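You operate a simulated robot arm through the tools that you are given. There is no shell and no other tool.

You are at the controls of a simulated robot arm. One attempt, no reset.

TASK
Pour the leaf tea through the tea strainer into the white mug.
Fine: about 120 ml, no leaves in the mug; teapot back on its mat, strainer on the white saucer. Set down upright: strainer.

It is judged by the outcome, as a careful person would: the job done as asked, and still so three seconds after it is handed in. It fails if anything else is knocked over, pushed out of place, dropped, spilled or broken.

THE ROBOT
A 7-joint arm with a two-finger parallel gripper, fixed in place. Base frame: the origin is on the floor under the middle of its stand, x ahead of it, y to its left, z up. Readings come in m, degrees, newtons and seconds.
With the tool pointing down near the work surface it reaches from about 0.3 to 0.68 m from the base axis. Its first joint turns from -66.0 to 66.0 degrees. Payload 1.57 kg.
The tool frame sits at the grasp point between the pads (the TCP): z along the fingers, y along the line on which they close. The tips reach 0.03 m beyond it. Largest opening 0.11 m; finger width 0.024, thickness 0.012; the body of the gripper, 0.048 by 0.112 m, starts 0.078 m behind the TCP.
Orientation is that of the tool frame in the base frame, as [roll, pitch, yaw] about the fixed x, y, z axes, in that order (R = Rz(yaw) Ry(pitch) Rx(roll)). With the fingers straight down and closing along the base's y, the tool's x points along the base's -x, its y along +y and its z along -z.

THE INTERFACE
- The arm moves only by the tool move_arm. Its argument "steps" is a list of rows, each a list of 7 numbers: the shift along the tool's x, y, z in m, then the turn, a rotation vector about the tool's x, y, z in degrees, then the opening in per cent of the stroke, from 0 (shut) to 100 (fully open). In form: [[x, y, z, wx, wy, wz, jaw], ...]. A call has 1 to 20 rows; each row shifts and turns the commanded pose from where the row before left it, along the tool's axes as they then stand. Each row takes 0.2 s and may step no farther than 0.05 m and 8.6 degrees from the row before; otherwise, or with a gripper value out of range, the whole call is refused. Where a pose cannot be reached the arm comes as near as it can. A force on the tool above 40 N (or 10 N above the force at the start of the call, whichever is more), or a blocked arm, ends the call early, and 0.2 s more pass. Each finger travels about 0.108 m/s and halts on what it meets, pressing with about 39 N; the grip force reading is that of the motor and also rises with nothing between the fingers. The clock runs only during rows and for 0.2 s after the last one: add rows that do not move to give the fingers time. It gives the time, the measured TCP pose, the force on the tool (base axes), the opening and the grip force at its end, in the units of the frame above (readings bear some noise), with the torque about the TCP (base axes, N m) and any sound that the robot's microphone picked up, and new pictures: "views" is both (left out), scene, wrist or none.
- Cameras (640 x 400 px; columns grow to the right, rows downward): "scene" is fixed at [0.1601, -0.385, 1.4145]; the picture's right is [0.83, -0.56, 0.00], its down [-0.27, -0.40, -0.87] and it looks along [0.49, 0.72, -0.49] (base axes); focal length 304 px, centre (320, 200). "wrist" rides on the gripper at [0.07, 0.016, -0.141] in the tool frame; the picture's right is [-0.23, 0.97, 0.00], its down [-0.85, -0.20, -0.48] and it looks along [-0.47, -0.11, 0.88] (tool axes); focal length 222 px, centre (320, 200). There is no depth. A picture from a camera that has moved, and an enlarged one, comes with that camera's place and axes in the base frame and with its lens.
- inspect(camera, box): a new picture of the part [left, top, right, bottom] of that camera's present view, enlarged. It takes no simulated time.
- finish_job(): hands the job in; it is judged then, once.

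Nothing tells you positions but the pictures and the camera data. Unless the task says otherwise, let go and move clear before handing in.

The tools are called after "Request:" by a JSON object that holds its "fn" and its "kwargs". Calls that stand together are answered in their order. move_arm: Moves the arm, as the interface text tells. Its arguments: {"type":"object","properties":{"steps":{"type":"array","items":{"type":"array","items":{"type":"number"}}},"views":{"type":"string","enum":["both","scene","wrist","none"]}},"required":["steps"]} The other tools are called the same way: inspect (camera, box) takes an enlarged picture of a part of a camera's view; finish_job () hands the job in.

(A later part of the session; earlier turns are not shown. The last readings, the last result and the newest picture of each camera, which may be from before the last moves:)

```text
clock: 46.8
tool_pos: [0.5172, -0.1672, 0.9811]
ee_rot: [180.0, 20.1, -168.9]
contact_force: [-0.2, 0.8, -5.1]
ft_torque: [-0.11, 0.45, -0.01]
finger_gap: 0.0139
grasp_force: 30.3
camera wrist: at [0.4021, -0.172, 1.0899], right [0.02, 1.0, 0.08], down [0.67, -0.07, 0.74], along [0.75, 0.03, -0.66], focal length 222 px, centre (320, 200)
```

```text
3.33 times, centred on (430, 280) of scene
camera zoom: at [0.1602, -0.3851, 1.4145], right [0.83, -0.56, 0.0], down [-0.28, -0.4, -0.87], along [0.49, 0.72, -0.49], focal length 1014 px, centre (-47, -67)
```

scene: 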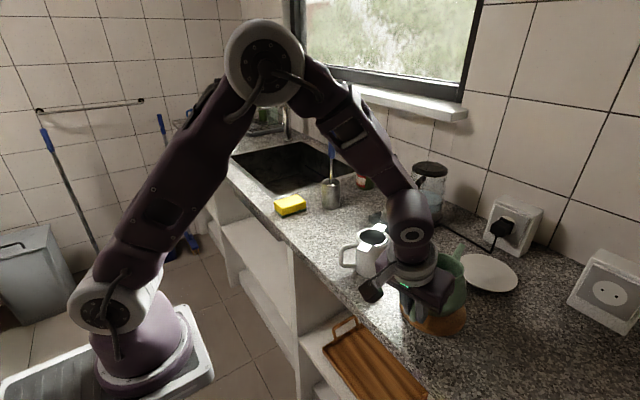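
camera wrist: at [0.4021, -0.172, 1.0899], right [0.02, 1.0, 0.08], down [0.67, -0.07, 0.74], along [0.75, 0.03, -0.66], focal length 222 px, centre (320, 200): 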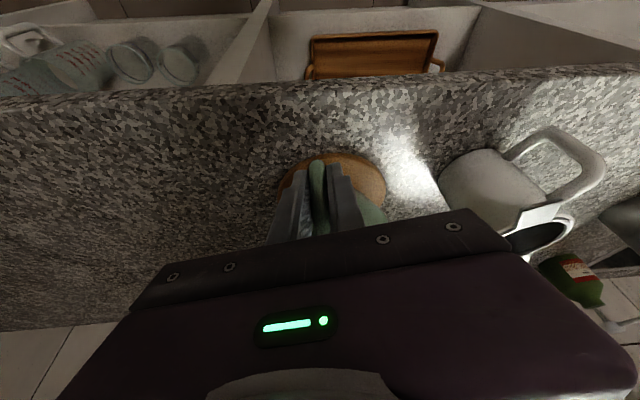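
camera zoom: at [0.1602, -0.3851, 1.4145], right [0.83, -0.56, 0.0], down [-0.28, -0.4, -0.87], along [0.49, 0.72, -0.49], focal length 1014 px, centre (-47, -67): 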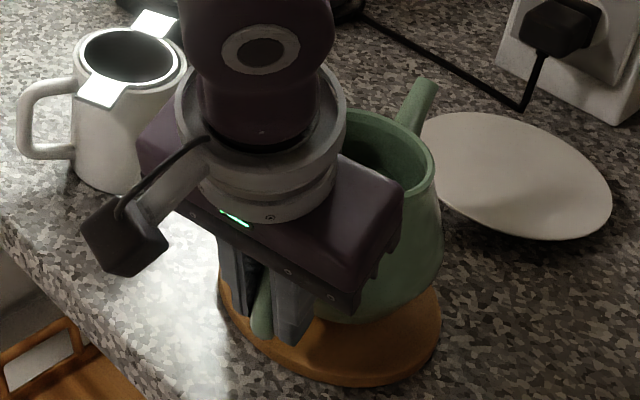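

The pot weighs about 0.52 kg including tea, hangs level and shows no slip. I'll lift it higher and pause to get a weight baseline.

Request:
{"fn": "move_arm", "kwargs": {"steps": [[-0.0035, 0, -0.0094, 0, 0, 0, 0], [-0.0069, 0, -0.01877, 0, 0, 0, 0], [-0.0069, 0, -0.01877, 0, 0, 0, 0], [-0.0069, 0, -0.01877, 0, 0, 0, 0], [-0.0069, 0, -0.01877, 0, 0, 0, 0], [-0.0069, 0, -0.01877, 0, 0, 0, 0], [-0.0035, 0, -0.0094, 0, 0, 0, 0], [0, 0, 0, 0, 0, 0, 0], [0, 0, 0, 0, 0, 0, 0]]}}

Request:
{"fn": "move_arm", "kwargs": {"steps": [[0, 0, 0, 0, 0, 0, 0]], "views": "none"}}

Request:
{"fn": "move_arm", "kwargs": {"steps": [[0, 0, 0, 0, 0, 0, 0]], "views": "none"}}

Request:
{"fn": "move_arm", "kwargs": {"steps": [[0, 0, 0, 0, 0, 0, 0]], "views": "none"}}

Request:
{"fn": "move_arm", "kwargs": {"steps": [[0, 0, 0, 0, 0, 0, 0]], "views": "none"}}

```text
clock: 48.8
tool_pos: [0.5187, -0.1657, 1.1017]
ee_rot: [180.0, 20.1, -169.0]
contact_force: [-0.6, -0.1, -5.1]
ft_torque: [-0.11, 0.45, 0.0]
finger_gap: 0.0141
grasp_force: 30.1
camera wrist: at [0.4032, -0.172, 1.2103], right [0.02, 1.0, 0.08], down [0.67, -0.07, 0.74], along [0.75, 0.03, -0.66], focal length 222 px, centre (320, 200)
```

scene: 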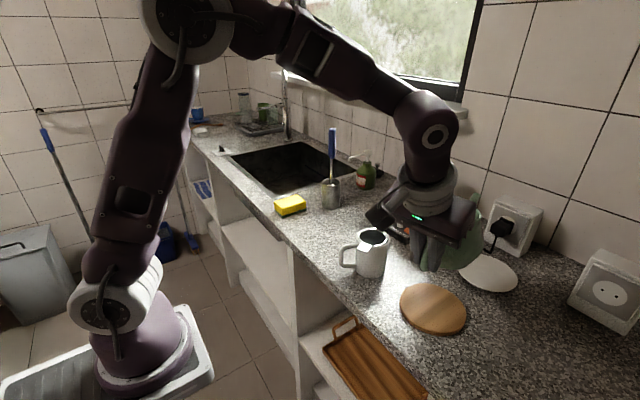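
wrist: 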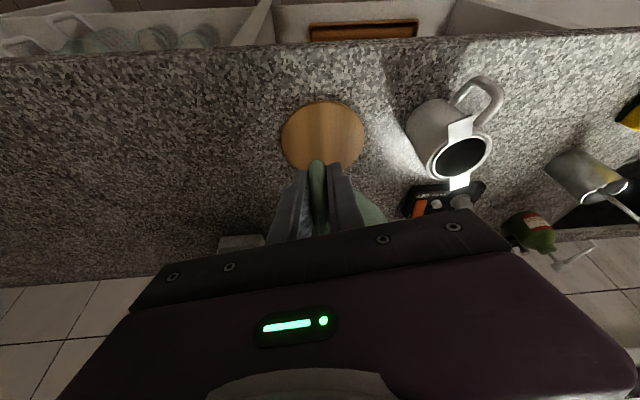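

```text
clock: 49.2
tool_pos: [0.518, -0.1661, 1.1009]
ee_rot: [-179.9, 20.1, -168.9]
contact_force: [0.2, -0.6, -4.6]
ft_torque: [-0.12, 0.45, 0.0]
finger_gap: 0.0136
grasp_force: 30.0
```

```text
clock: 49.6
tool_pos: [0.5182, -0.1661, 1.101]
ee_rot: [180.0, 20.1, -169.0]
contact_force: [-0.3, 1.3, -5.9]
ft_torque: [-0.1, 0.44, 0.0]
finger_gap: 0.0137
grasp_force: 30.0
```

```text
clock: 50.0
tool_pos: [0.5187, -0.1674, 1.1013]
ee_rot: [-179.8, 20.1, -169.0]
contact_force: [-0.4, 0.8, -5.4]
ft_torque: [-0.05, 0.43, 0.02]
finger_gap: 0.0139
grasp_force: 30.1
```

```text
clock: 50.4
tool_pos: [0.5176, -0.1666, 1.102]
ee_rot: [-179.9, 20.2, -169.0]
contact_force: [1.1, 1.1, -5.0]
ft_torque: [-0.07, 0.47, -0.01]
finger_gap: 0.0139
grasp_force: 30.3
```

The baseline is about 5.2 N with 0.45 N·m torque about the handle. Next I'll carry the pot smoothly toward the mug, staying high and upright.

Request:
{"fn": "move_arm", "kwargs": {"steps": [[0.0053, 0.0102, -0.002, 0, 0, 0, 0], [0.01064, 0.0203, -0.0039, 0, 0, 0, 0], [0.01064, 0.0203, -0.0039, 0, 0, 0, 0], [0.01064, 0.0203, -0.0039, 0, 0, 0, 0], [0.01064, 0.0203, -0.0039, 0, 0, 0, 0], [0.01064, 0.0203, -0.0039, 0, 0, 0, 0], [0.01064, 0.0203, -0.0039, 0, 0, 0, 0], [0.01064, 0.0203, -0.0039, 0, 0, 0, 0], [0.0053, 0.0102, -0.002, 0, 0, 0, 0], [0, 0, 0, 0, 0, 0, 0], [0, 0, 0, 0, 0, 0, 0]]}}

Request:
{"fn": "inspect", "kwargs": {"camera": "scene", "box": [300, 130, 460, 290]}}

```text
clock: 52.8
tool_pos: [0.397, -0.021, 1.1002]
ee_rot: [-179.9, 20.1, -169.1]
contact_force: [-0.3, -0.2, -4.4]
ft_torque: [-0.09, 0.46, 0.01]
finger_gap: 0.0137
grasp_force: 30.7
camera wrist: at [0.2824, -0.0271, 1.21], right [0.02, 1.0, 0.08], down [0.67, -0.07, 0.74], along [0.75, 0.03, -0.66], focal length 222 px, centre (320, 200)
```

scene: 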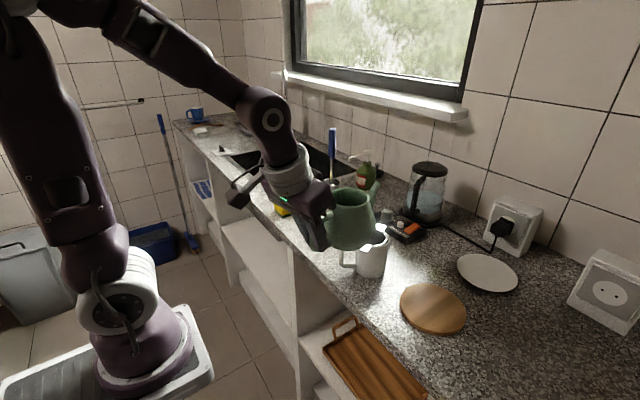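
wrist: 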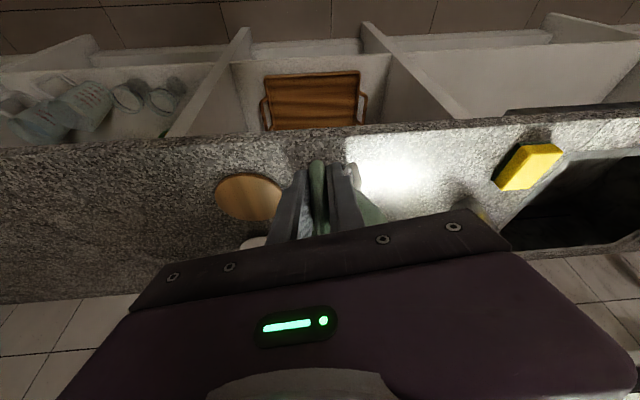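

```text
2.50 times, centred on (380, 210) of scene
camera zoom: at [0.1602, -0.385, 1.4145], right [0.83, -0.56, 0.0], down [-0.27, -0.4, -0.87], along [0.49, 0.72, -0.49], focal length 761 px, centre (170, 175)
```

zoom: 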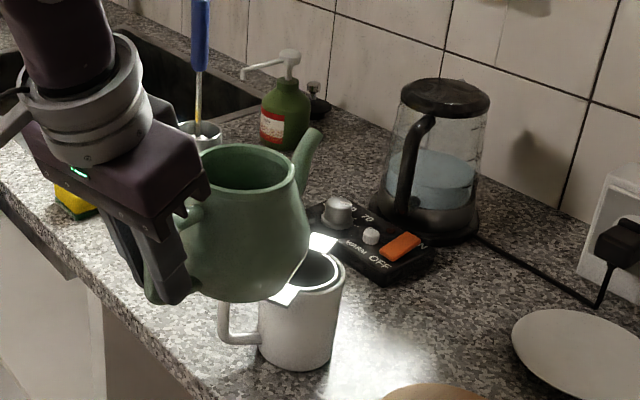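

The pot hangs level near the mug. I'll zoom in on the spout tip and strainer to align them precisely.

Request:
{"fn": "inspect", "kwargs": {"camera": "scene", "box": [330, 170, 400, 270]}}

```text
4.00 times, centred on (365, 220) of scene
camera zoom: at [0.1602, -0.385, 1.4145], right [0.83, -0.56, 0.0], down [-0.27, -0.4, -0.87], along [0.49, 0.72, -0.49], focal length 1217 px, centre (140, 120)
```

zoom: 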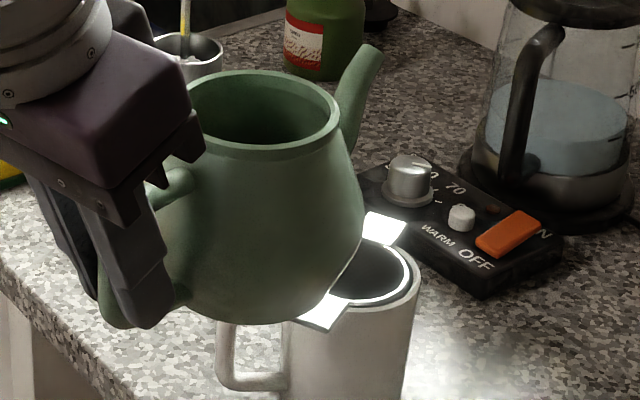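

I'll tilt the pot slowly about the handle, 20° in place, which brings the spout down toward the strainer, then check for flow.

Request:
{"fn": "move_arm", "kwargs": {"steps": [[0, 0.002, 0, 0, 3, 0, 0], [0, 0.002, 0, 0, 4, 0, 0], [0, 0, 0, 0, 4, 0, 0], [0, 0, 0, 0, 4, 0, 0], [0, 0, 0, 0, 3, 0, 0], [0, 0, 0, 0, 2, 0, 0], [0, 0, 0, 0, 0, 0, 0], [0, 0, 0, 0, 0, 0, 0]]}}

Request:
{"fn": "inspect", "kwargs": {"camera": "scene", "box": [330, 170, 400, 270]}}

```text
clock: 54.6
tool_pos: [0.3958, -0.0185, 1.0998]
ee_rot: [-179.9, 0.1, -169.1]
contact_force: [0.0, 0.4, -4.8]
ft_torque: [-0.08, 0.42, -0.03]
finger_gap: 0.0136
grasp_force: 30.1
camera wrist: at [0.3247, -0.016, 1.2416], right [0.04, 1.0, 0.0], down [0.88, -0.03, 0.48], along [0.48, -0.02, -0.88], focal length 222 px, centre (320, 200)
```

scene: 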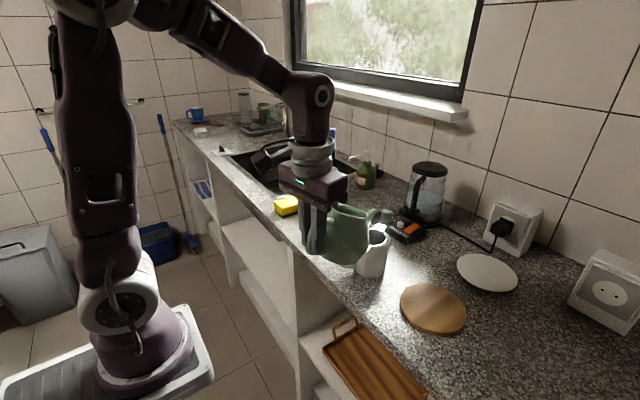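
wrist: 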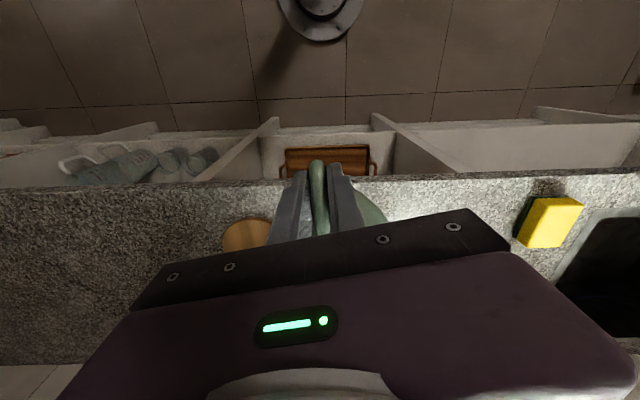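

```text
4.00 times, centred on (365, 220) of scene
camera zoom: at [0.1602, -0.385, 1.4145], right [0.83, -0.56, 0.0], down [-0.27, -0.4, -0.87], along [0.49, 0.72, -0.49], focal length 1217 px, centre (140, 120)
```

zoom: 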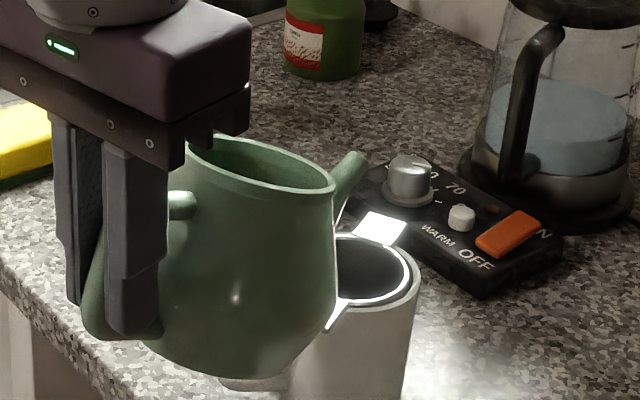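

There's no flow at 20°. I'll continue to about 30° while lowering the spout toward the strainer.

Request:
{"fn": "move_arm", "kwargs": {"steps": [[-0.0015, 0, 0.0021, 0, 2, 0, 0], [-0.0015, 0, 0.0021, 0, 2, 0, 0], [-0.0015, 0, 0.0021, 0, 2, 0, 0], [-0.0015, 0, 0.0021, 0, 2, 0, 0], [-0.0015, 0, 0.0021, 0, 2, 0, 0], [0, 0, 0, 0, 0, 0, 0], [0, 0, 0, 0, 0, 0, 0]], "views": "scene"}}

Request:
{"fn": "inspect", "kwargs": {"camera": "scene", "box": [330, 190, 400, 270]}}

```text
clock: 56.2
tool_pos: [0.402, -0.0182, 1.0883]
ee_rot: [-179.9, -9.9, -169.0]
contact_force: [0.2, -1.0, -4.1]
ft_torque: [-0.05, 0.25, -0.04]
finger_gap: 0.0137
grasp_force: 30.0
```

scene: 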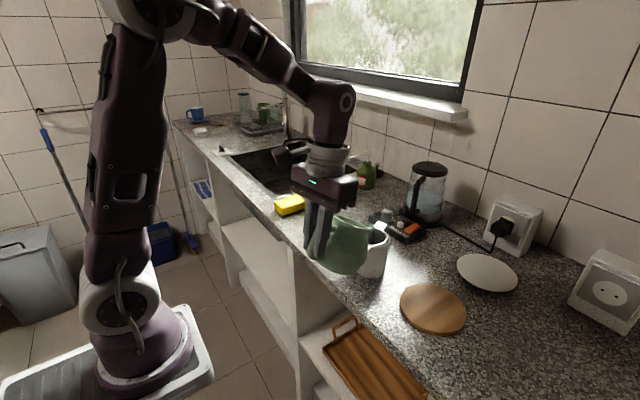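

```text
5.00 times, centred on (365, 230) of scene
camera zoom: at [0.1602, -0.3851, 1.4145], right [0.83, -0.56, 0.0], down [-0.27, -0.4, -0.87], along [0.49, 0.72, -0.49], focal length 1521 px, centre (95, 50)
```

zoom: 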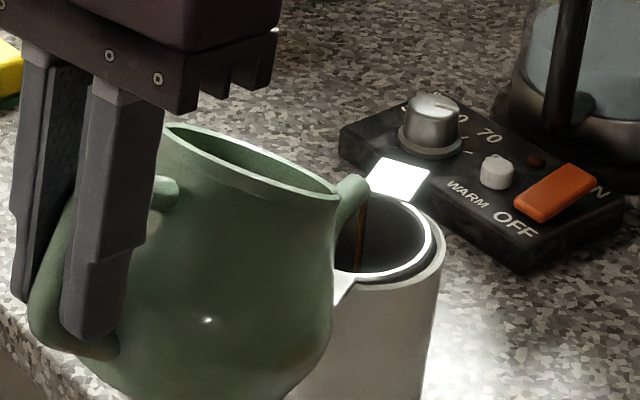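

Tea is already flowing cleanly into the strainer at about 30°. I'll tilt back to stop the flow and weigh how much has gone out.

Request:
{"fn": "move_arm", "kwargs": {"steps": [[0.0025, 0, -0.0035, 0, -3.4, 0, 0], [0.0025, 0, -0.0035, 0, -3.4, 0, 0], [0.0025, 0, -0.0035, 0, -3.2, 0, 0], [0, 0, 0, 0, 0, 0, 0]], "views": "scene"}}

Request:
{"fn": "inspect", "kwargs": {"camera": "scene", "box": [330, 190, 400, 270]}}

Request:
{"fn": "move_arm", "kwargs": {"steps": [[0, 0, 0, 0, 0, 0, 0]], "views": "none"}}

Request:
{"fn": "move_arm", "kwargs": {"steps": [[0, 0, 0, 0, 0, 0, 0]], "views": "none"}}

Request:
{"fn": "move_arm", "kwargs": {"steps": [[0, 0, 0, 0, 0, 0, 0]], "views": "none"}}

Request:
{"fn": "move_arm", "kwargs": {"steps": [[0, 0, 0, 0, 0, 0, 0]], "views": "none"}}

Request:
{"fn": "move_arm", "kwargs": {"steps": [[0, 0, 0, 0, 0, 0, 0]], "views": "none"}}

```text
clock: 57.2
tool_pos: [0.3969, -0.0196, 1.1004]
ee_rot: [-180.0, 0.1, -168.9]
contact_force: [-0.6, 0.2, -6.2]
ft_torque: [-0.1, 0.37, -0.03]
finger_gap: 0.0139
grasp_force: 30.1
```

scene: 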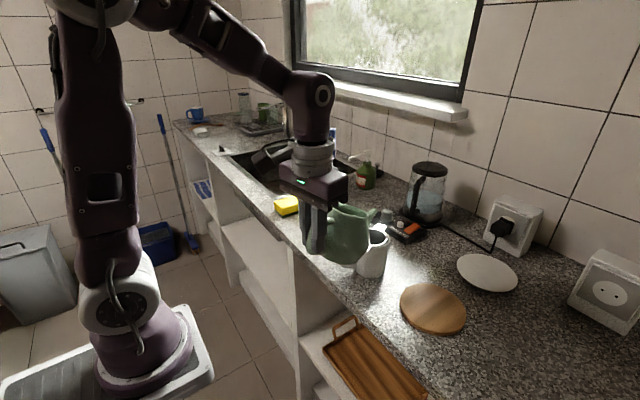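

```text
5.00 times, centred on (365, 230) of scene
camera zoom: at [0.1602, -0.385, 1.4145], right [0.83, -0.56, 0.0], down [-0.27, -0.4, -0.87], along [0.49, 0.72, -0.49], focal length 1521 px, centre (95, 50)
```

zoom: 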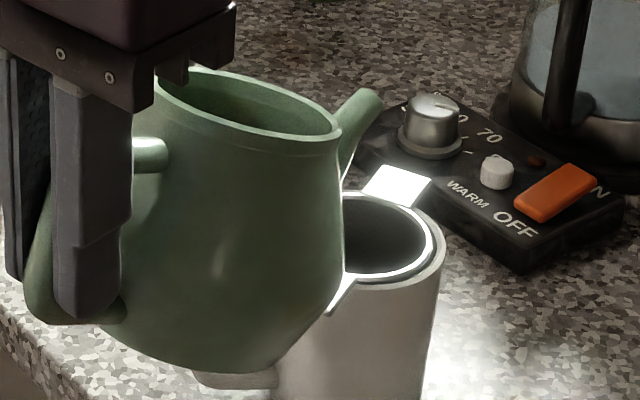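

```text
clock: 57.6
tool_pos: [0.3977, -0.0189, 1.1008]
ee_rot: [-179.8, 0.1, -168.9]
contact_force: [-0.6, 0.1, -5.5]
ft_torque: [-0.11, 0.39, -0.01]
finger_gap: 0.0137
grasp_force: 29.7
```

```text
clock: 58.0
tool_pos: [0.3966, -0.0195, 1.101]
ee_rot: [-179.9, 0.1, -168.9]
contact_force: [-0.6, -0.8, -5.1]
ft_torque: [-0.08, 0.38, 0.0]
finger_gap: 0.0136
grasp_force: 30.2
```

```text
clock: 58.4
tool_pos: [0.3976, -0.0201, 1.1006]
ee_rot: [-179.9, 0.1, -169.0]
contact_force: [0.0, 0.3, -5.0]
ft_torque: [-0.1, 0.39, 0.01]
finger_gap: 0.0139
grasp_force: 30.1
```

```text
clock: 58.8
tool_pos: [0.3969, -0.0191, 1.1004]
ee_rot: [-179.9, 0.1, -168.9]
contact_force: [1.6, 0.1, -4.1]
ft_torque: [-0.1, 0.42, 0.0]
finger_gap: 0.0135
grasp_force: 30.2
```

```text
clock: 59.2
tool_pos: [0.3969, -0.0195, 1.1003]
ee_rot: [-179.9, 0.1, -169.0]
contact_force: [-0.3, 0.6, -5.5]
ft_torque: [-0.06, 0.37, -0.01]
finger_gap: 0.0138
grasp_force: 29.6
```

Roughly 30 ml seems to have gone out so far, and the stream landed well inside the strainer. I'll pour again, a bit further and held longer, then check the stream.

Request:
{"fn": "move_arm", "kwargs": {"steps": [[-0.0025, 0, 0.0035, 0, 3.34, 0, 0], [-0.0025, 0, 0.0035, 0, 3.33, 0, 0], [-0.0025, 0, 0.0035, 0, 3.33, 0, 0], [-0.0006, 0, -0.005, 0, 1.5, 0, 0], [-0.0006, 0, -0.005, 0, 1.5, 0, 0], [0, 0, 0, 0, 0, 0, 0]], "views": "scene"}}

Request:
{"fn": "inspect", "kwargs": {"camera": "scene", "box": [330, 190, 400, 270]}}

```text
clock: 60.6
tool_pos: [0.4055, -0.0162, 1.0998]
ee_rot: [-180.0, -13.0, -169.0]
contact_force: [-0.4, 0.4, -4.3]
ft_torque: [-0.06, 0.29, 0.01]
finger_gap: 0.0138
grasp_force: 29.9
```

scene: 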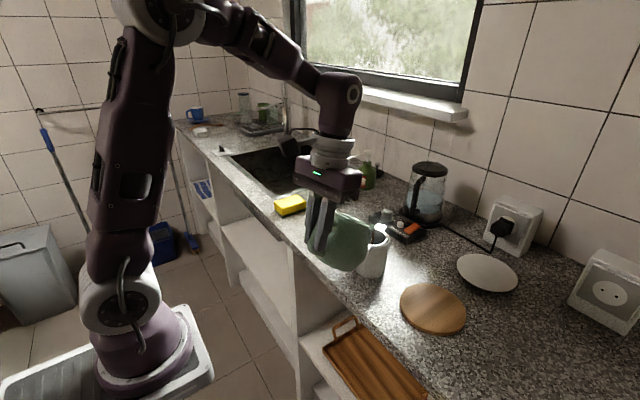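

```text
5.00 times, centred on (365, 230) of scene
camera zoom: at [0.1602, -0.385, 1.4145], right [0.83, -0.56, 0.0], down [-0.27, -0.4, -0.87], along [0.49, 0.72, -0.49], focal length 1521 px, centre (95, 50)
```

zoom: 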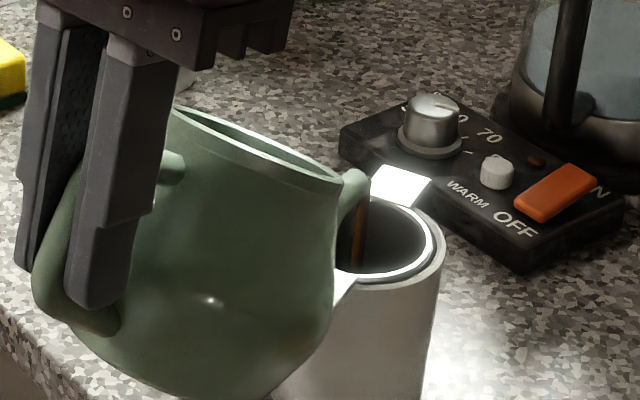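

The stream is thicker and still well inside the strainer. I'll nudge slightly toward the centre, hold briefly, then tilt back upright and weigh.

Request:
{"fn": "move_arm", "kwargs": {"steps": [[-0.0036, -0.0018, -0.0009, 0, 0, 0, 0], [0, 0, 0, 0, 0, 0, 0], [0.0006, 0, 0.005, 0, -3, 0, 0], [0.0025, 0, -0.0035, 0, -3.4, 0, 0], [0.0025, 0, -0.0035, 0, -3.3, 0, 0], [0.0025, 0, -0.0035, 0, -3.3, 0, 0], [0, 0, 0, 0, -4, 0, 0], [0, 0, 0, 0, -5, 0, 0], [0, 0, 0, 0, -5, 0, 0], [0, 0, 0, 0, -4, 0, 0], [0, 0, 0, 0, -2, 0, 0], [0, 0, 0, 0, 0, 0, 0], [0, 0, 0, 0, 0, 0, 0]], "views": "scene"}}

Request:
{"fn": "move_arm", "kwargs": {"steps": [[0, 0, 0, 0, 0, 0, 0]], "views": "none"}}

Request:
{"fn": "move_arm", "kwargs": {"steps": [[0, 0, 0, 0, 0, 0, 0]], "views": "none"}}

Request:
{"fn": "move_arm", "kwargs": {"steps": [[0, 0, 0, 0, 0, 0, 0]], "views": "none"}}

Request:
{"fn": "move_arm", "kwargs": {"steps": [[0, 0, 0, 0, 0, 0, 0]], "views": "none"}}

Request:
{"fn": "move_arm", "kwargs": {"steps": [[0, 0, 0, 0, 0, 0, 0]], "views": "none"}}

Request:
{"fn": "move_arm", "kwargs": {"steps": [[0, 0, 0, 0, 0, 0, 0]], "views": "none"}}

Request:
{"fn": "move_arm", "kwargs": {"steps": [[0, 0, 0, 0, 0, 0, 0]], "views": "none"}}

Request:
{"fn": "move_arm", "kwargs": {"steps": [[0, 0, 0, 0, 0, 0, 0]], "views": "none"}}

```text
clock: 63.4
tool_pos: [0.4033, -0.0191, 1.1061]
ee_rot: [-179.9, 20.2, -169.0]
contact_force: [0.3, -0.1, -5.6]
ft_torque: [-0.07, 0.39, -0.01]
finger_gap: 0.0137
grasp_force: 30.0
```

scene: 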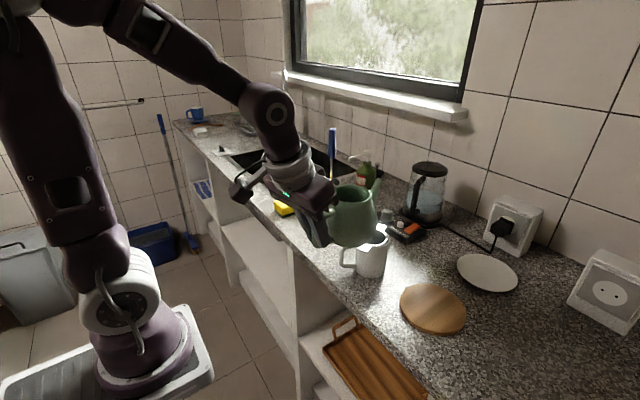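

```text
clock: 63.8
tool_pos: [0.4034, -0.0193, 1.1057]
ee_rot: [-179.9, 20.1, -169.0]
contact_force: [-0.3, 0.7, -4.5]
ft_torque: [-0.09, 0.39, -0.01]
finger_gap: 0.0138
grasp_force: 30.3
```

```text
clock: 64.2
tool_pos: [0.4033, -0.0188, 1.1054]
ee_rot: [-180.0, 20.0, -169.0]
contact_force: [0.3, 0.5, -4.4]
ft_torque: [-0.08, 0.39, 0.01]
finger_gap: 0.0138
grasp_force: 30.0
```

```text
clock: 64.6
tool_pos: [0.4036, -0.0194, 1.105]
ee_rot: [-180.0, 20.2, -169.0]
contact_force: [-0.3, 0.1, -5.1]
ft_torque: [-0.1, 0.43, -0.02]
finger_gap: 0.0137
grasp_force: 30.2
```

```text
clock: 65.0
tool_pos: [0.4026, -0.0189, 1.1054]
ee_rot: [-179.9, 20.2, -169.0]
contact_force: [-1.6, -0.4, -3.7]
ft_torque: [-0.08, 0.38, 0.02]
finger_gap: 0.0137
grasp_force: 29.7
```

```text
clock: 65.4
tool_pos: [0.403, -0.019, 1.1046]
ee_rot: [-179.8, 20.2, -169.1]
contact_force: [-1.1, -0.5, -4.6]
ft_torque: [-0.11, 0.38, 0.02]
finger_gap: 0.0138
grasp_force: 30.5
```

```text
clock: 65.8
tool_pos: [0.4026, -0.0193, 1.1052]
ee_rot: [-179.9, 20.1, -169.0]
contact_force: [0.3, -0.5, -4.1]
ft_torque: [-0.11, 0.4, 0.02]
finger_gap: 0.0135
grasp_force: 30.1
```

```text
clock: 66.2
tool_pos: [0.4034, -0.0196, 1.1059]
ee_rot: [-179.9, 20.1, -169.1]
contact_force: [0.6, 0.3, -4.7]
ft_torque: [-0.06, 0.41, -0.01]
finger_gap: 0.0139
grasp_force: 30.7
```

```text
clock: 66.6
tool_pos: [0.4026, -0.0211, 1.1058]
ee_rot: [-179.9, 20.0, -169.0]
contact_force: [0.3, -0.3, -4.4]
ft_torque: [-0.09, 0.44, 0.03]
finger_gap: 0.0138
grasp_force: 30.4
```

About 55–60 ml has been poured so far, by torque and weight. I'll tilt a little further to pour again and watch the stream.

Request:
{"fn": "move_arm", "kwargs": {"steps": [[-0.004, 0.0004, 0.0022, 0, 4, 0, 0], [-0.004, 0.0004, 0.0022, 0, 5, 0, 0], [0, 0, 0, 0, 5, 0, 0], [0, 0, 0, 0, 5, 0, 0], [0, 0, 0, 0, 5, 0, 0], [0, 0, 0, 0, 4, 0, 0], [0, 0, 0, 0, 3, 0, 0], [0, 0, 0, 0, 2, 0, 0], [0, 0, 0, 0, 2, 0, 0], [0, 0, 0, 0, 0, 0, 0]], "views": "scene"}}

Request:
{"fn": "inspect", "kwargs": {"camera": "scene", "box": [330, 190, 400, 270]}}

```text
clock: 68.8
tool_pos: [0.4116, -0.0184, 1.1039]
ee_rot: [-180.0, -15.0, -169.0]
contact_force: [-0.2, -0.2, -3.8]
ft_torque: [-0.05, 0.28, -0.01]
finger_gap: 0.0138
grasp_force: 30.0
```

scene: 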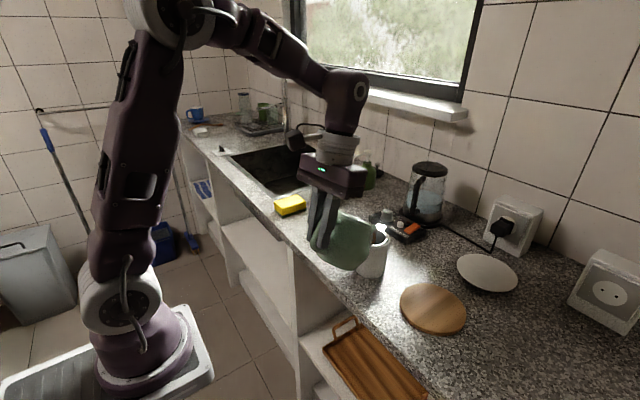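

```text
5.00 times, centred on (365, 230) of scene
camera zoom: at [0.1602, -0.385, 1.4145], right [0.83, -0.56, 0.0], down [-0.27, -0.4, -0.87], along [0.49, 0.72, -0.49], focal length 1521 px, centre (95, 50)
```

zoom: 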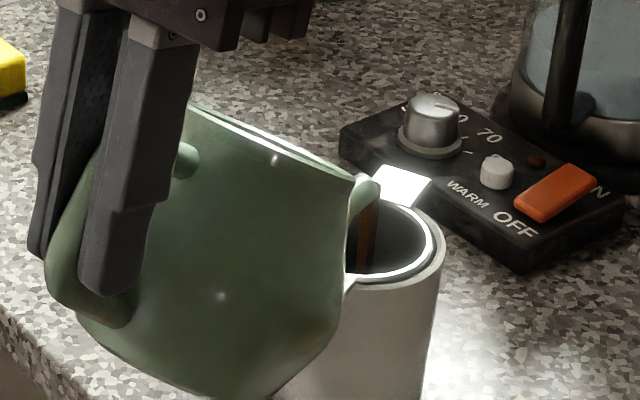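

The stream stays well inside the strainer. I'll hold a bit longer, then return upright and weigh again.

Request:
{"fn": "move_arm", "kwargs": {"steps": [[0, 0, 0, 0, 0, 0, 0], [0, 0, 0, 0, 0, 0, 0], [0, 0, 0, 0, 0, 0, 0], [0, 0, 0, 0, 0, 0, 0], [0, 0, 0, 0, 0, 0, 0], [0, 0, 0, 0, -4, 0, 0], [0, 0, 0, 0, -5, 0, 0], [0, 0, 0, 0, -5, 0, 0], [0, 0, 0, 0, -5, 0, 0], [0, 0, 0, 0, -5, 0, 0], [0, 0, 0, 0, -5, 0, 0], [0, 0, 0, 0, -4, 0, 0], [0, 0, 0, 0, -2, 0, 0], [0, 0, 0, 0, 0, 0, 0], [0, 0, 0, 0, 0, 0, 0]], "views": "scene"}}

Request:
{"fn": "inspect", "kwargs": {"camera": "scene", "box": [330, 170, 420, 280]}}

Request:
{"fn": "move_arm", "kwargs": {"steps": [[0, 0, 0, 0, 0, 0, 0]], "views": "none"}}

Request:
{"fn": "move_arm", "kwargs": {"steps": [[0, 0, 0, 0, 0, 0, 0]], "views": "none"}}

Request:
{"fn": "move_arm", "kwargs": {"steps": [[0, 0, 0, 0, 0, 0, 0]], "views": "none"}}

Request:
{"fn": "move_arm", "kwargs": {"steps": [[0, 0, 0, 0, 0, 0, 0]], "views": "none"}}

Request:
{"fn": "move_arm", "kwargs": {"steps": [[0, 0, 0, 0, 0, 0, 0]], "views": "none"}}

Request:
{"fn": "move_arm", "kwargs": {"steps": [[0, 0, 0, 0, 0, 0, 0]], "views": "none"}}

Request:
{"fn": "move_arm", "kwargs": {"steps": [[0, 0, 0, 0, 0, 0, 0]], "views": "none"}}

Request:
{"fn": "move_arm", "kwargs": {"steps": [[0, 0, 0, 0, 0, 0, 0]], "views": "none"}}

Request:
{"fn": "move_arm", "kwargs": {"steps": [[0, 0, 0, 0, 0, 0, 0]], "views": "none"}}

Request:
{"fn": "move_arm", "kwargs": {"steps": [[0, 0, 0, 0, 0, 0, 0]], "views": "none"}}

```text
clock: 72.0
tool_pos: [0.412, -0.0171, 1.1038]
ee_rot: [-179.8, 20.1, -169.0]
contact_force: [0.1, 0.2, -5.2]
ft_torque: [-0.08, 0.41, -0.01]
finger_gap: 0.0139
grasp_force: 30.2
```

scene: 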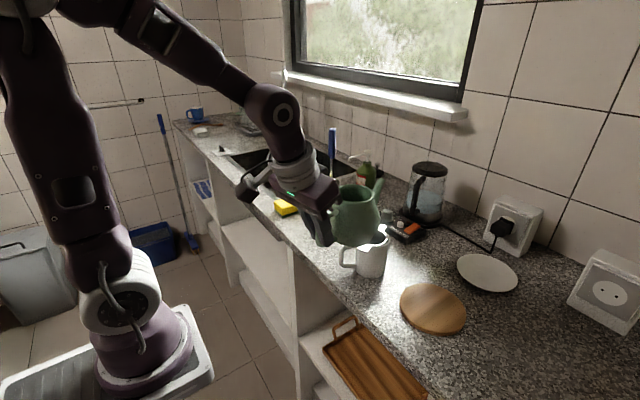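

```text
3.64 times, centred on (375, 225) of scene
camera zoom: at [0.1602, -0.385, 1.4145], right [0.83, -0.56, 0.0], down [-0.27, -0.4, -0.87], along [0.49, 0.72, -0.49], focal length 1106 px, centre (120, 109)
```

zoom: 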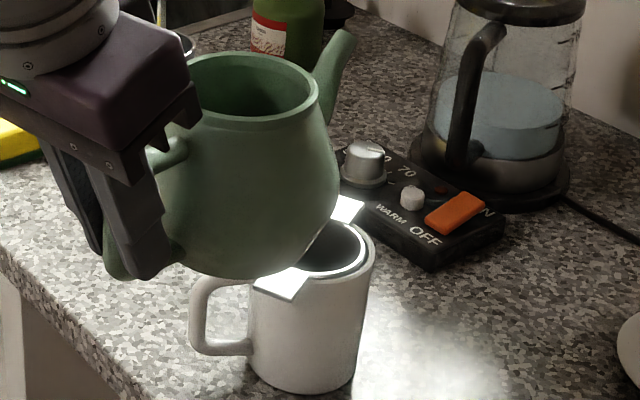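

```text
clock: 72.4
tool_pos: [0.412, -0.0181, 1.1026]
ee_rot: [-179.9, 20.0, -169.0]
contact_force: [1.2, 0.3, -4.3]
ft_torque: [-0.06, 0.37, -0.01]
finger_gap: 0.0139
grasp_force: 30.8
```

```text
clock: 72.8
tool_pos: [0.4122, -0.0166, 1.1023]
ee_rot: [-179.9, 20.2, -169.0]
contact_force: [-0.1, -1.0, -4.6]
ft_torque: [-0.07, 0.37, -0.02]
finger_gap: 0.0137
grasp_force: 29.5
```

```text
clock: 73.2
tool_pos: [0.4118, -0.0174, 1.1036]
ee_rot: [-179.8, 20.1, -169.0]
contact_force: [1.0, -0.2, -4.2]
ft_torque: [-0.04, 0.36, 0.0]
finger_gap: 0.0136
grasp_force: 29.6
```

```text
clock: 73.6
tool_pos: [0.4123, -0.0172, 1.1031]
ee_rot: [-179.8, 20.0, -169.0]
contact_force: [0.0, -0.1, -3.6]
ft_torque: [-0.06, 0.4, 0.0]
finger_gap: 0.014
grasp_force: 30.5
```

```text
clock: 74.0
tool_pos: [0.4125, -0.0179, 1.1031]
ee_rot: [-179.8, 20.2, -169.0]
contact_force: [0.2, 0.5, -4.5]
ft_torque: [-0.08, 0.39, -0.01]
finger_gap: 0.014
grasp_force: 30.5
```

```text
clock: 74.4
tool_pos: [0.4112, -0.0178, 1.1034]
ee_rot: [-179.9, 20.1, -169.0]
contact_force: [1.3, 0.5, -3.3]
ft_torque: [-0.07, 0.36, -0.03]
finger_gap: 0.0141
grasp_force: 30.1
```

```text
clock: 74.8
tool_pos: [0.4126, -0.017, 1.1023]
ee_rot: [-179.9, 20.1, -169.0]
contact_force: [-1.1, 0.4, -4.3]
ft_torque: [-0.04, 0.35, -0.01]
finger_gap: 0.0138
grasp_force: 30.2
```

```text
clock: 75.2
tool_pos: [0.4114, -0.0184, 1.1038]
ee_rot: [-179.8, 20.1, -169.1]
contact_force: [0.1, -0.2, -3.7]
ft_torque: [-0.09, 0.41, 0.0]
finger_gap: 0.0137
grasp_force: 30.5
```

```text
clock: 75.6
tool_pos: [0.4118, -0.0176, 1.1033]
ee_rot: [-180.0, 20.1, -169.0]
contact_force: [-1.3, 0.4, -3.3]
ft_torque: [-0.08, 0.4, 0.03]
finger_gap: 0.0139
grasp_force: 30.1
```

```text
clock: 76.0
tool_pos: [0.4119, -0.0179, 1.1025]
ee_rot: [-179.8, 20.1, -168.9]
contact_force: [0.1, 0.4, -4.1]
ft_torque: [-0.02, 0.38, 0.02]
finger_gap: 0.0137
grasp_force: 30.0
```

About 85–90 ml has now been poured. One more pour of similar length, tilted 2° further, should add roughly 30 ml.

Request:
{"fn": "move_arm", "kwargs": {"steps": [[-0.0022, 0, -0.0024, 0, 4, 0, 0], [-0.0022, 0, -0.0024, 0, 5, 0, 0], [0, 0, 0, 0, 5, 0, 0], [0, 0, 0, 0, 5, 0, 0], [0, 0, 0, 0, 5, 0, 0], [0, 0, 0, 0, 5, 0, 0], [0, 0, 0, 0, 4, 0, 0], [0, 0, 0, 0, 2, 0, 0], [0, 0, 0, 0, 2, 0, 0], [0, 0, 0, 0, 0, 0, 0]], "views": "scene"}}

Request:
{"fn": "inspect", "kwargs": {"camera": "scene", "box": [330, 190, 400, 270]}}

```text
clock: 78.2
tool_pos: [0.4136, -0.0164, 1.1101]
ee_rot: [-180.0, -17.0, -169.0]
contact_force: [0.5, -0.9, -4.7]
ft_torque: [-0.08, 0.28, 0.03]
finger_gap: 0.014
grasp_force: 30.7
```

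scene: 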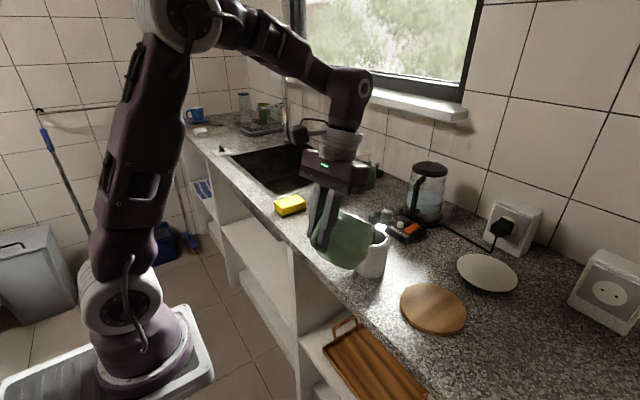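

```text
5.00 times, centred on (365, 230) of scene
camera zoom: at [0.1602, -0.385, 1.4145], right [0.83, -0.56, 0.0], down [-0.27, -0.4, -0.87], along [0.49, 0.72, -0.49], focal length 1521 px, centre (95, 50)
```

zoom: 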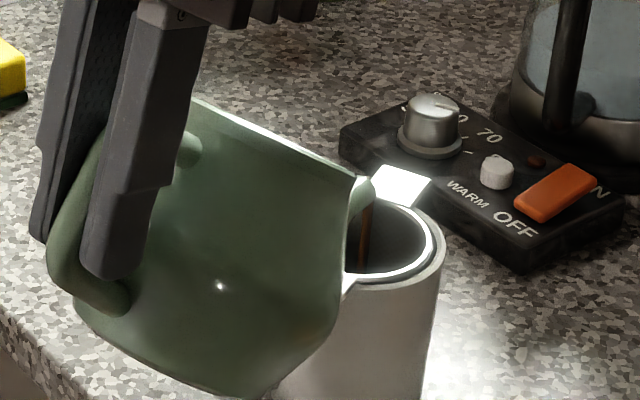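

The stream is thinner this time but still on target. I'll hold a bit longer, then return upright and weigh.

Request:
{"fn": "move_arm", "kwargs": {"steps": [[0, 0, 0, 0, 0, 0, 0], [0, 0, 0, 0, 0, 0, 0], [0, 0, 0, 0, 0, 0, 0], [0, 0, 0, 0, 0, 0, 0], [0, 0, 0, 0, 0, 0, 0], [0, 0, 0, 0, 0, 0, 0], [0, 0, 0, 0, 0, 0, 0], [0, 0, 0, 0, -4, 0, 0], [0, 0, 0, 0, -5, 0, 0], [0, 0, 0, 0, -5, 0, 0], [0, 0, 0, 0, -5, 0, 0], [0, 0, 0, 0, -5, 0, 0], [0, 0, 0, 0, -5, 0, 0], [0, 0, 0, 0, -5, 0, 0], [0, 0, 0, 0, -3, 0, 0], [0, 0, 0, 0, 0, 0, 0], [0, 0, 0, 0, 0, 0, 0]], "views": "none"}}

Request:
{"fn": "move_arm", "kwargs": {"steps": [[0, 0, 0, 0, 0, 0, 0]], "views": "none"}}

Request:
{"fn": "move_arm", "kwargs": {"steps": [[0, 0, 0, 0, 0, 0, 0]], "views": "none"}}

Request:
{"fn": "move_arm", "kwargs": {"steps": [[0, 0, 0, 0, 0, 0, 0]], "views": "none"}}

Request:
{"fn": "move_arm", "kwargs": {"steps": [[0, 0, 0, 0, 0, 0, 0]], "views": "none"}}

Request:
{"fn": "move_arm", "kwargs": {"steps": [[0, 0, 0, 0, 0, 0, 0]], "views": "none"}}

Request:
{"fn": "move_arm", "kwargs": {"steps": [[0, 0, 0, 0, 0, 0, 0]], "views": "none"}}

Request:
{"fn": "move_arm", "kwargs": {"steps": [[0, 0, 0, 0, 0, 0, 0]], "views": "none"}}

Request:
{"fn": "move_arm", "kwargs": {"steps": [[0, 0, 0, 0, 0, 0, 0]], "views": "none"}}

Request:
{"fn": "move_arm", "kwargs": {"steps": [[0, 0, 0, 0, 0, 0, 0]], "views": "none"}}

Request:
{"fn": "move_arm", "kwargs": {"steps": [[0, 0, 0, 0, 0, 0, 0]], "views": "none"}}

Request:
{"fn": "move_arm", "kwargs": {"steps": [[0, 0, 0, 0, 0, 0, 0]], "views": "none"}}

Request:
{"fn": "move_arm", "kwargs": {"steps": [[0, 0, 0, 0, 0, 0, 0]], "views": "none"}}

```text
clock: 81.8
tool_pos: [0.4132, -0.0177, 1.1109]
ee_rot: [-179.9, 20.1, -168.9]
contact_force: [-0.2, 0.3, -4.6]
ft_torque: [-0.05, 0.36, 0.02]
finger_gap: 0.0137
grasp_force: 30.1
```

```text
clock: 82.2
tool_pos: [0.4141, -0.0165, 1.1094]
ee_rot: [-179.8, 20.1, -169.1]
contact_force: [-0.1, 0.1, -3.7]
ft_torque: [-0.04, 0.37, 0.0]
finger_gap: 0.0137
grasp_force: 30.2
```

```text
clock: 82.6
tool_pos: [0.4128, -0.0172, 1.1103]
ee_rot: [-179.9, 20.1, -169.0]
contact_force: [0.7, 0.2, -3.4]
ft_torque: [-0.07, 0.37, -0.04]
finger_gap: 0.0139
grasp_force: 30.3
```

```text
clock: 83.0
tool_pos: [0.414, -0.0173, 1.1102]
ee_rot: [-179.8, 20.1, -169.0]
contact_force: [0.5, 0.0, -3.7]
ft_torque: [-0.09, 0.37, 0.03]
finger_gap: 0.0139
grasp_force: 30.7
```

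```text
clock: 83.4
tool_pos: [0.4145, -0.0168, 1.1102]
ee_rot: [-179.9, 20.1, -169.1]
contact_force: [0.0, -0.2, -4.5]
ft_torque: [-0.06, 0.38, 0.04]
finger_gap: 0.0137
grasp_force: 30.7
```

```text
clock: 83.8
tool_pos: [0.4125, -0.0177, 1.1119]
ee_rot: [-179.9, 20.1, -169.0]
contact_force: [-0.4, -0.2, -4.7]
ft_torque: [-0.07, 0.37, 0.01]
finger_gap: 0.0139
grasp_force: 30.4
```

```text
clock: 84.2
tool_pos: [0.4129, -0.018, 1.1101]
ee_rot: [-179.9, 20.1, -169.0]
contact_force: [0.2, 0.3, -4.0]
ft_torque: [-0.08, 0.39, 0.0]
finger_gap: 0.014
grasp_force: 29.9
```

```text
clock: 84.6
tool_pos: [0.4139, -0.0165, 1.1099]
ee_rot: [-179.9, 20.2, -169.1]
contact_force: [0.4, 0.6, -3.6]
ft_torque: [-0.09, 0.34, 0.02]
finger_gap: 0.0139
grasp_force: 30.6
```

```text
clock: 85.0
tool_pos: [0.4139, -0.0172, 1.1102]
ee_rot: [-179.8, 20.1, -169.0]
contact_force: [0.6, -0.1, -4.5]
ft_torque: [-0.06, 0.4, -0.01]
finger_gap: 0.0139
grasp_force: 30.1
```

```text
clock: 85.4
tool_pos: [0.4133, -0.0163, 1.1097]
ee_rot: [-179.9, 20.1, -169.0]
contact_force: [-0.3, -0.1, -4.1]
ft_torque: [-0.05, 0.36, -0.02]
finger_gap: 0.0137
grasp_force: 30.1
```

```text
clock: 85.8
tool_pos: [0.413, -0.0175, 1.1102]
ee_rot: [-179.9, 20.1, -169.0]
contact_force: [-0.4, 0.5, -4.2]
ft_torque: [-0.05, 0.37, 0.01]
finger_gap: 0.0141
grasp_force: 30.6
```

```text
clock: 86.2
tool_pos: [0.4142, -0.0167, 1.1105]
ee_rot: [-179.9, 20.1, -169.0]
contact_force: [-0.3, -0.2, -2.7]
ft_torque: [-0.1, 0.37, 0.01]
finger_gap: 0.0135
grasp_force: 30.1
```

```text
clock: 86.6
tool_pos: [0.4144, -0.0157, 1.1097]
ee_rot: [-179.8, 20.1, -169.0]
contact_force: [0.9, -0.2, -3.4]
ft_torque: [-0.08, 0.37, -0.03]
finger_gap: 0.0139
grasp_force: 30.5
```

The estimate is now about 98 ml poured. One more short pour, tilted about 2° further, should bring it to around 120 ml.

Request:
{"fn": "move_arm", "kwargs": {"steps": [[-0.0021, 0, -0.0019, 0, 4, 0, 0], [-0.0021, 0, -0.0019, 0, 5, 0, 0], [0, 0, 0, 0, 5, 0, 0], [0, 0, 0, 0, 5, 0, 0], [0, 0, 0, 0, 5, 0, 0], [0, 0, 0, 0, 5, 0, 0], [0, 0, 0, 0, 5, 0, 0], [0, 0, 0, 0, 3, 0, 0], [0, 0, 0, 0, 2, 0, 0], [0, 0, 0, 0, 0, 0, 0]], "views": "scene"}}

Request:
{"fn": "inspect", "kwargs": {"camera": "scene", "box": [330, 190, 400, 270]}}

```text
clock: 88.8
tool_pos: [0.4171, -0.0164, 1.1158]
ee_rot: [-180.0, -19.0, -169.0]
contact_force: [0.2, 0.7, -4.0]
ft_torque: [-0.05, 0.25, -0.01]
finger_gap: 0.0139
grasp_force: 30.1
```

scene: 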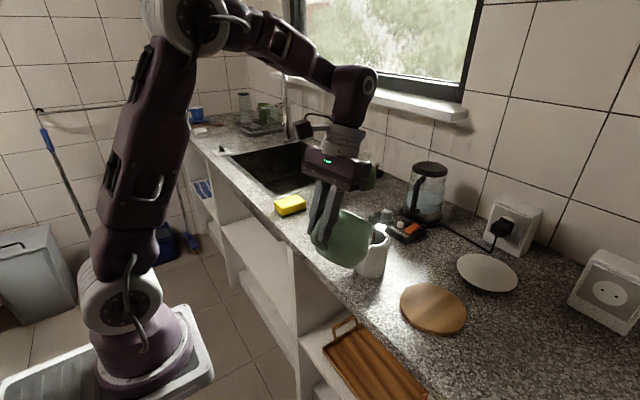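

```text
5.00 times, centred on (365, 230) of scene
camera zoom: at [0.1602, -0.385, 1.4145], right [0.83, -0.56, 0.0], down [-0.27, -0.4, -0.87], along [0.49, 0.72, -0.49], focal length 1521 px, centre (95, 50)
```

zoom: 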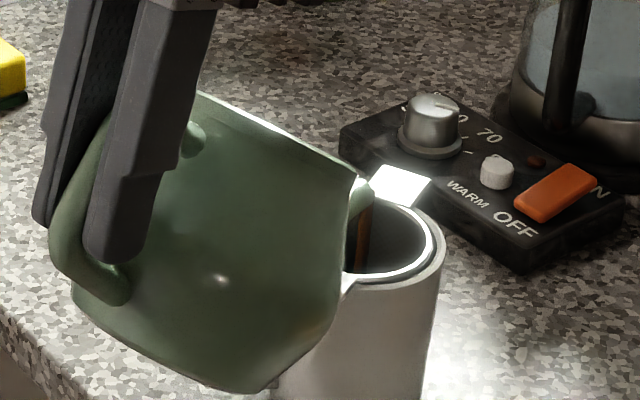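

The stream is fine and on target. I'll hold, return upright and weigh again.

Request:
{"fn": "move_arm", "kwargs": {"steps": [[0, 0, 0, 0, 0, 0, 0], [0, 0, 0, 0, 0, 0, 0], [0, 0, 0, 0, 0, 0, 0], [0, 0, 0, 0, 0, 0, 0], [0, 0, 0, 0, 0, 0, 0], [0, 0, 0, 0, -4, 0, 0], [0, 0, 0, 0, -5, 0, 0], [0, 0, 0, 0, -5, 0, 0], [0, 0, 0, 0, -5, 0, 0], [0, 0, 0, 0, -5, 0, 0], [0, 0, 0, 0, -5, 0, 0], [0, 0, 0, 0, -5, 0, 0], [0, 0, 0, 0, -3, 0, 0], [0, 0, 0, 0, -2, 0, 0], [0, 0, 0, 0, 0, 0, 0], [0, 0, 0, 0, 0, 0, 0]], "views": "scene"}}

Request:
{"fn": "move_arm", "kwargs": {"steps": [[0, 0, 0, 0, 0, 0, 0]], "views": "none"}}

Request:
{"fn": "move_arm", "kwargs": {"steps": [[0, 0, 0, 0, 0, 0, 0]], "views": "none"}}

Request:
{"fn": "move_arm", "kwargs": {"steps": [[0, 0, 0, 0, 0, 0, 0]], "views": "none"}}

Request:
{"fn": "move_arm", "kwargs": {"steps": [[0, 0, 0, 0, 0, 0, 0]], "views": "none"}}

Request:
{"fn": "move_arm", "kwargs": {"steps": [[0, 0, 0, 0, 0, 0, 0]], "views": "none"}}

Request:
{"fn": "move_arm", "kwargs": {"steps": [[0, 0, 0, 0, 0, 0, 0]], "views": "none"}}

Request:
{"fn": "move_arm", "kwargs": {"steps": [[0, 0, 0, 0, 0, 0, 0]], "views": "none"}}

Request:
{"fn": "move_arm", "kwargs": {"steps": [[0, 0, 0, 0, 0, 0, 0]], "views": "none"}}

Request:
{"fn": "move_arm", "kwargs": {"steps": [[0, 0, 0, 0, 0, 0, 0]], "views": "none"}}

Request:
{"fn": "move_arm", "kwargs": {"steps": [[0, 0, 0, 0, 0, 0, 0]], "views": "none"}}

Request:
{"fn": "move_arm", "kwargs": {"steps": [[0, 0, 0, 0, 0, 0, 0]], "views": "none"}}

Request:
{"fn": "move_arm", "kwargs": {"steps": [[0, 0, 0, 0, 0, 0, 0]], "views": "none"}}

```text
clock: 92.2
tool_pos: [0.4159, -0.0167, 1.1143]
ee_rot: [-179.9, 20.2, -169.0]
contact_force: [0.2, -0.2, -4.6]
ft_torque: [-0.06, 0.36, -0.02]
finger_gap: 0.0136
grasp_force: 29.8
```

scene: 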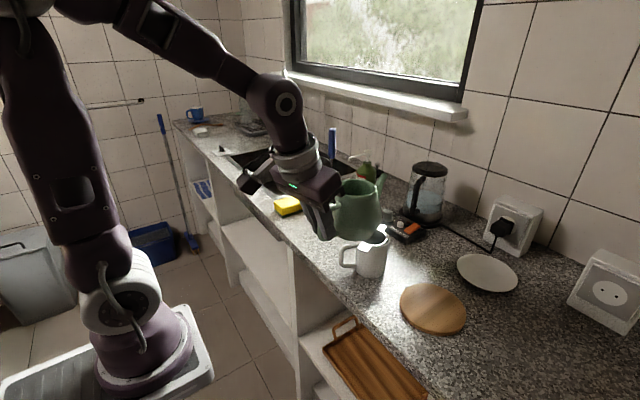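

```text
clock: 92.6
tool_pos: [0.4163, -0.0169, 1.1157]
ee_rot: [-179.9, 20.1, -169.0]
contact_force: [0.1, 0.8, -4.8]
ft_torque: [-0.08, 0.3, 0.0]
finger_gap: 0.0138
grasp_force: 30.5
```

```text
clock: 93.0
tool_pos: [0.4162, -0.0169, 1.1146]
ee_rot: [-180.0, 20.1, -169.1]
contact_force: [-0.1, 0.1, -4.0]
ft_torque: [-0.09, 0.33, 0.0]
finger_gap: 0.0137
grasp_force: 30.2
```

```text
clock: 93.4
tool_pos: [0.4176, -0.0174, 1.1144]
ee_rot: [-179.9, 20.2, -169.0]
contact_force: [-0.1, 0.2, -3.9]
ft_torque: [-0.04, 0.34, 0.03]
finger_gap: 0.0137
grasp_force: 30.0
```

```text
clock: 93.8
tool_pos: [0.4167, -0.0173, 1.1147]
ee_rot: [-179.8, 20.1, -169.1]
contact_force: [0.7, 0.0, -4.2]
ft_torque: [-0.08, 0.35, 0.01]
finger_gap: 0.0139
grasp_force: 30.1
```

```text
clock: 94.2
tool_pos: [0.4171, -0.0177, 1.1136]
ee_rot: [-179.9, 20.1, -169.0]
contact_force: [0.6, -0.6, -4.7]
ft_torque: [-0.05, 0.35, -0.02]
finger_gap: 0.0138
grasp_force: 30.0
```

```text
clock: 94.6
tool_pos: [0.4167, -0.0172, 1.1136]
ee_rot: [-179.9, 20.1, -169.1]
contact_force: [-0.4, -0.2, -3.4]
ft_torque: [-0.1, 0.35, -0.03]
finger_gap: 0.0141
grasp_force: 30.0
```

```text
clock: 95.0
tool_pos: [0.4156, -0.0176, 1.1151]
ee_rot: [-179.9, 20.1, -169.0]
contact_force: [-0.4, -0.4, -4.1]
ft_torque: [-0.03, 0.34, 0.01]
finger_gap: 0.0139
grasp_force: 30.2
```

```text
clock: 95.4
tool_pos: [0.415, -0.0174, 1.1153]
ee_rot: [-179.8, 20.1, -169.0]
contact_force: [0.1, 0.2, -3.6]
ft_torque: [-0.08, 0.32, 0.0]
finger_gap: 0.0138
grasp_force: 30.3
```

```text
clock: 95.8
tool_pos: [0.4164, -0.0178, 1.1139]
ee_rot: [-179.9, 20.1, -169.1]
contact_force: [0.3, 0.0, -3.4]
ft_torque: [-0.07, 0.36, -0.01]
finger_gap: 0.0138
grasp_force: 30.3
```

```text
clock: 96.2
tool_pos: [0.4155, -0.0176, 1.1155]
ee_rot: [-179.9, 20.1, -169.0]
contact_force: [-0.7, -0.9, -4.0]
ft_torque: [-0.06, 0.34, 0.0]
finger_gap: 0.0139
grasp_force: 30.2
```

```text
clock: 96.6
tool_pos: [0.4156, -0.0167, 1.114]
ee_rot: [-179.9, 20.1, -168.9]
contact_force: [0.2, 0.5, -3.8]
ft_torque: [-0.06, 0.34, 0.0]
finger_gap: 0.0135
grasp_force: 30.3
```

```text
clock: 97.0
tool_pos: [0.4183, -0.016, 1.1138]
ee_rot: [-179.9, 20.1, -169.0]
contact_force: [0.1, -0.1, -3.6]
ft_torque: [-0.07, 0.31, 0.04]
finger_gap: 0.0137
grasp_force: 29.7
```

The weighing suggests about 125–130 ml left the pot, including wet leaves that stay in the strainer, so about 120 ml should be in the mug. I'll carry the pot back over its mat.

Request:
{"fn": "move_arm", "kwargs": {"steps": [[-0.0035, -0.0092, 0.0019, 0, 0, 0, 0], [-0.0071, -0.0184, 0.0037, 0, 0, 0, 0], [-0.0071, -0.0184, 0.0037, 0, 0, 0, 0], [-0.0071, -0.0184, 0.0037, 0, 0, 0, 0], [-0.0071, -0.0184, 0.0037, 0, 0, 0, 0], [-0.0071, -0.0184, 0.0037, 0, 0, 0, 0], [-0.0071, -0.0184, 0.0037, 0, 0, 0, 0], [-0.0071, -0.0184, 0.0037, 0, 0, 0, 0], [-0.0071, -0.0184, 0.0037, 0, 0, 0, 0], [-0.0035, -0.0092, 0.0019, 0, 0, 0, 0], [0, 0, 0, 0, 0, 0, 0]]}}

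Request:
{"fn": "inspect", "kwargs": {"camera": "scene", "box": [320, 170, 520, 340]}}

```text
clock: 99.4
tool_pos: [0.5186, -0.1656, 1.1056]
ee_rot: [180.0, 20.1, -169.0]
contact_force: [-0.5, -0.2, -3.4]
ft_torque: [-0.05, 0.34, 0.01]
finger_gap: 0.0139
grasp_force: 30.5
camera wrist: at [0.4032, -0.1715, 1.2142], right [0.02, 1.0, 0.08], down [0.67, -0.07, 0.74], along [0.75, 0.03, -0.66], focal length 222 px, centre (320, 200)
```

scene: 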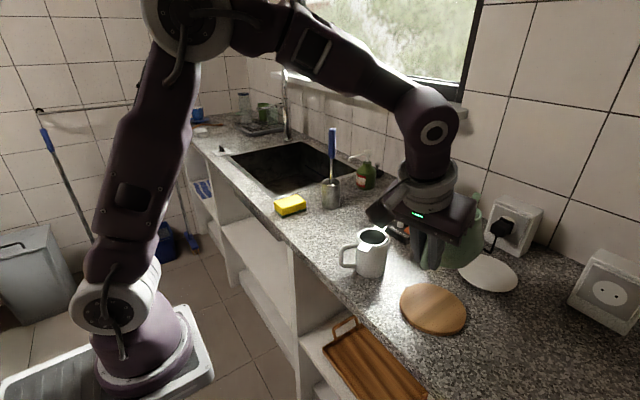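
wrist: 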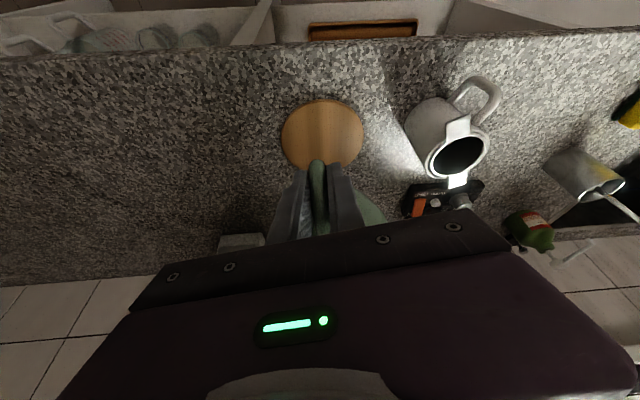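

```text
2.35 times, centred on (420, 255) of scene
camera zoom: at [0.1602, -0.3851, 1.4145], right [0.83, -0.56, 0.0], down [-0.27, -0.4, -0.87], along [0.49, 0.72, -0.49], focal length 716 px, centre (85, 71)
```

zoom: 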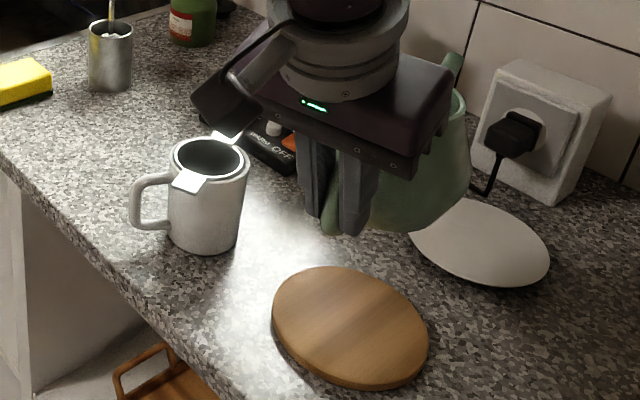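

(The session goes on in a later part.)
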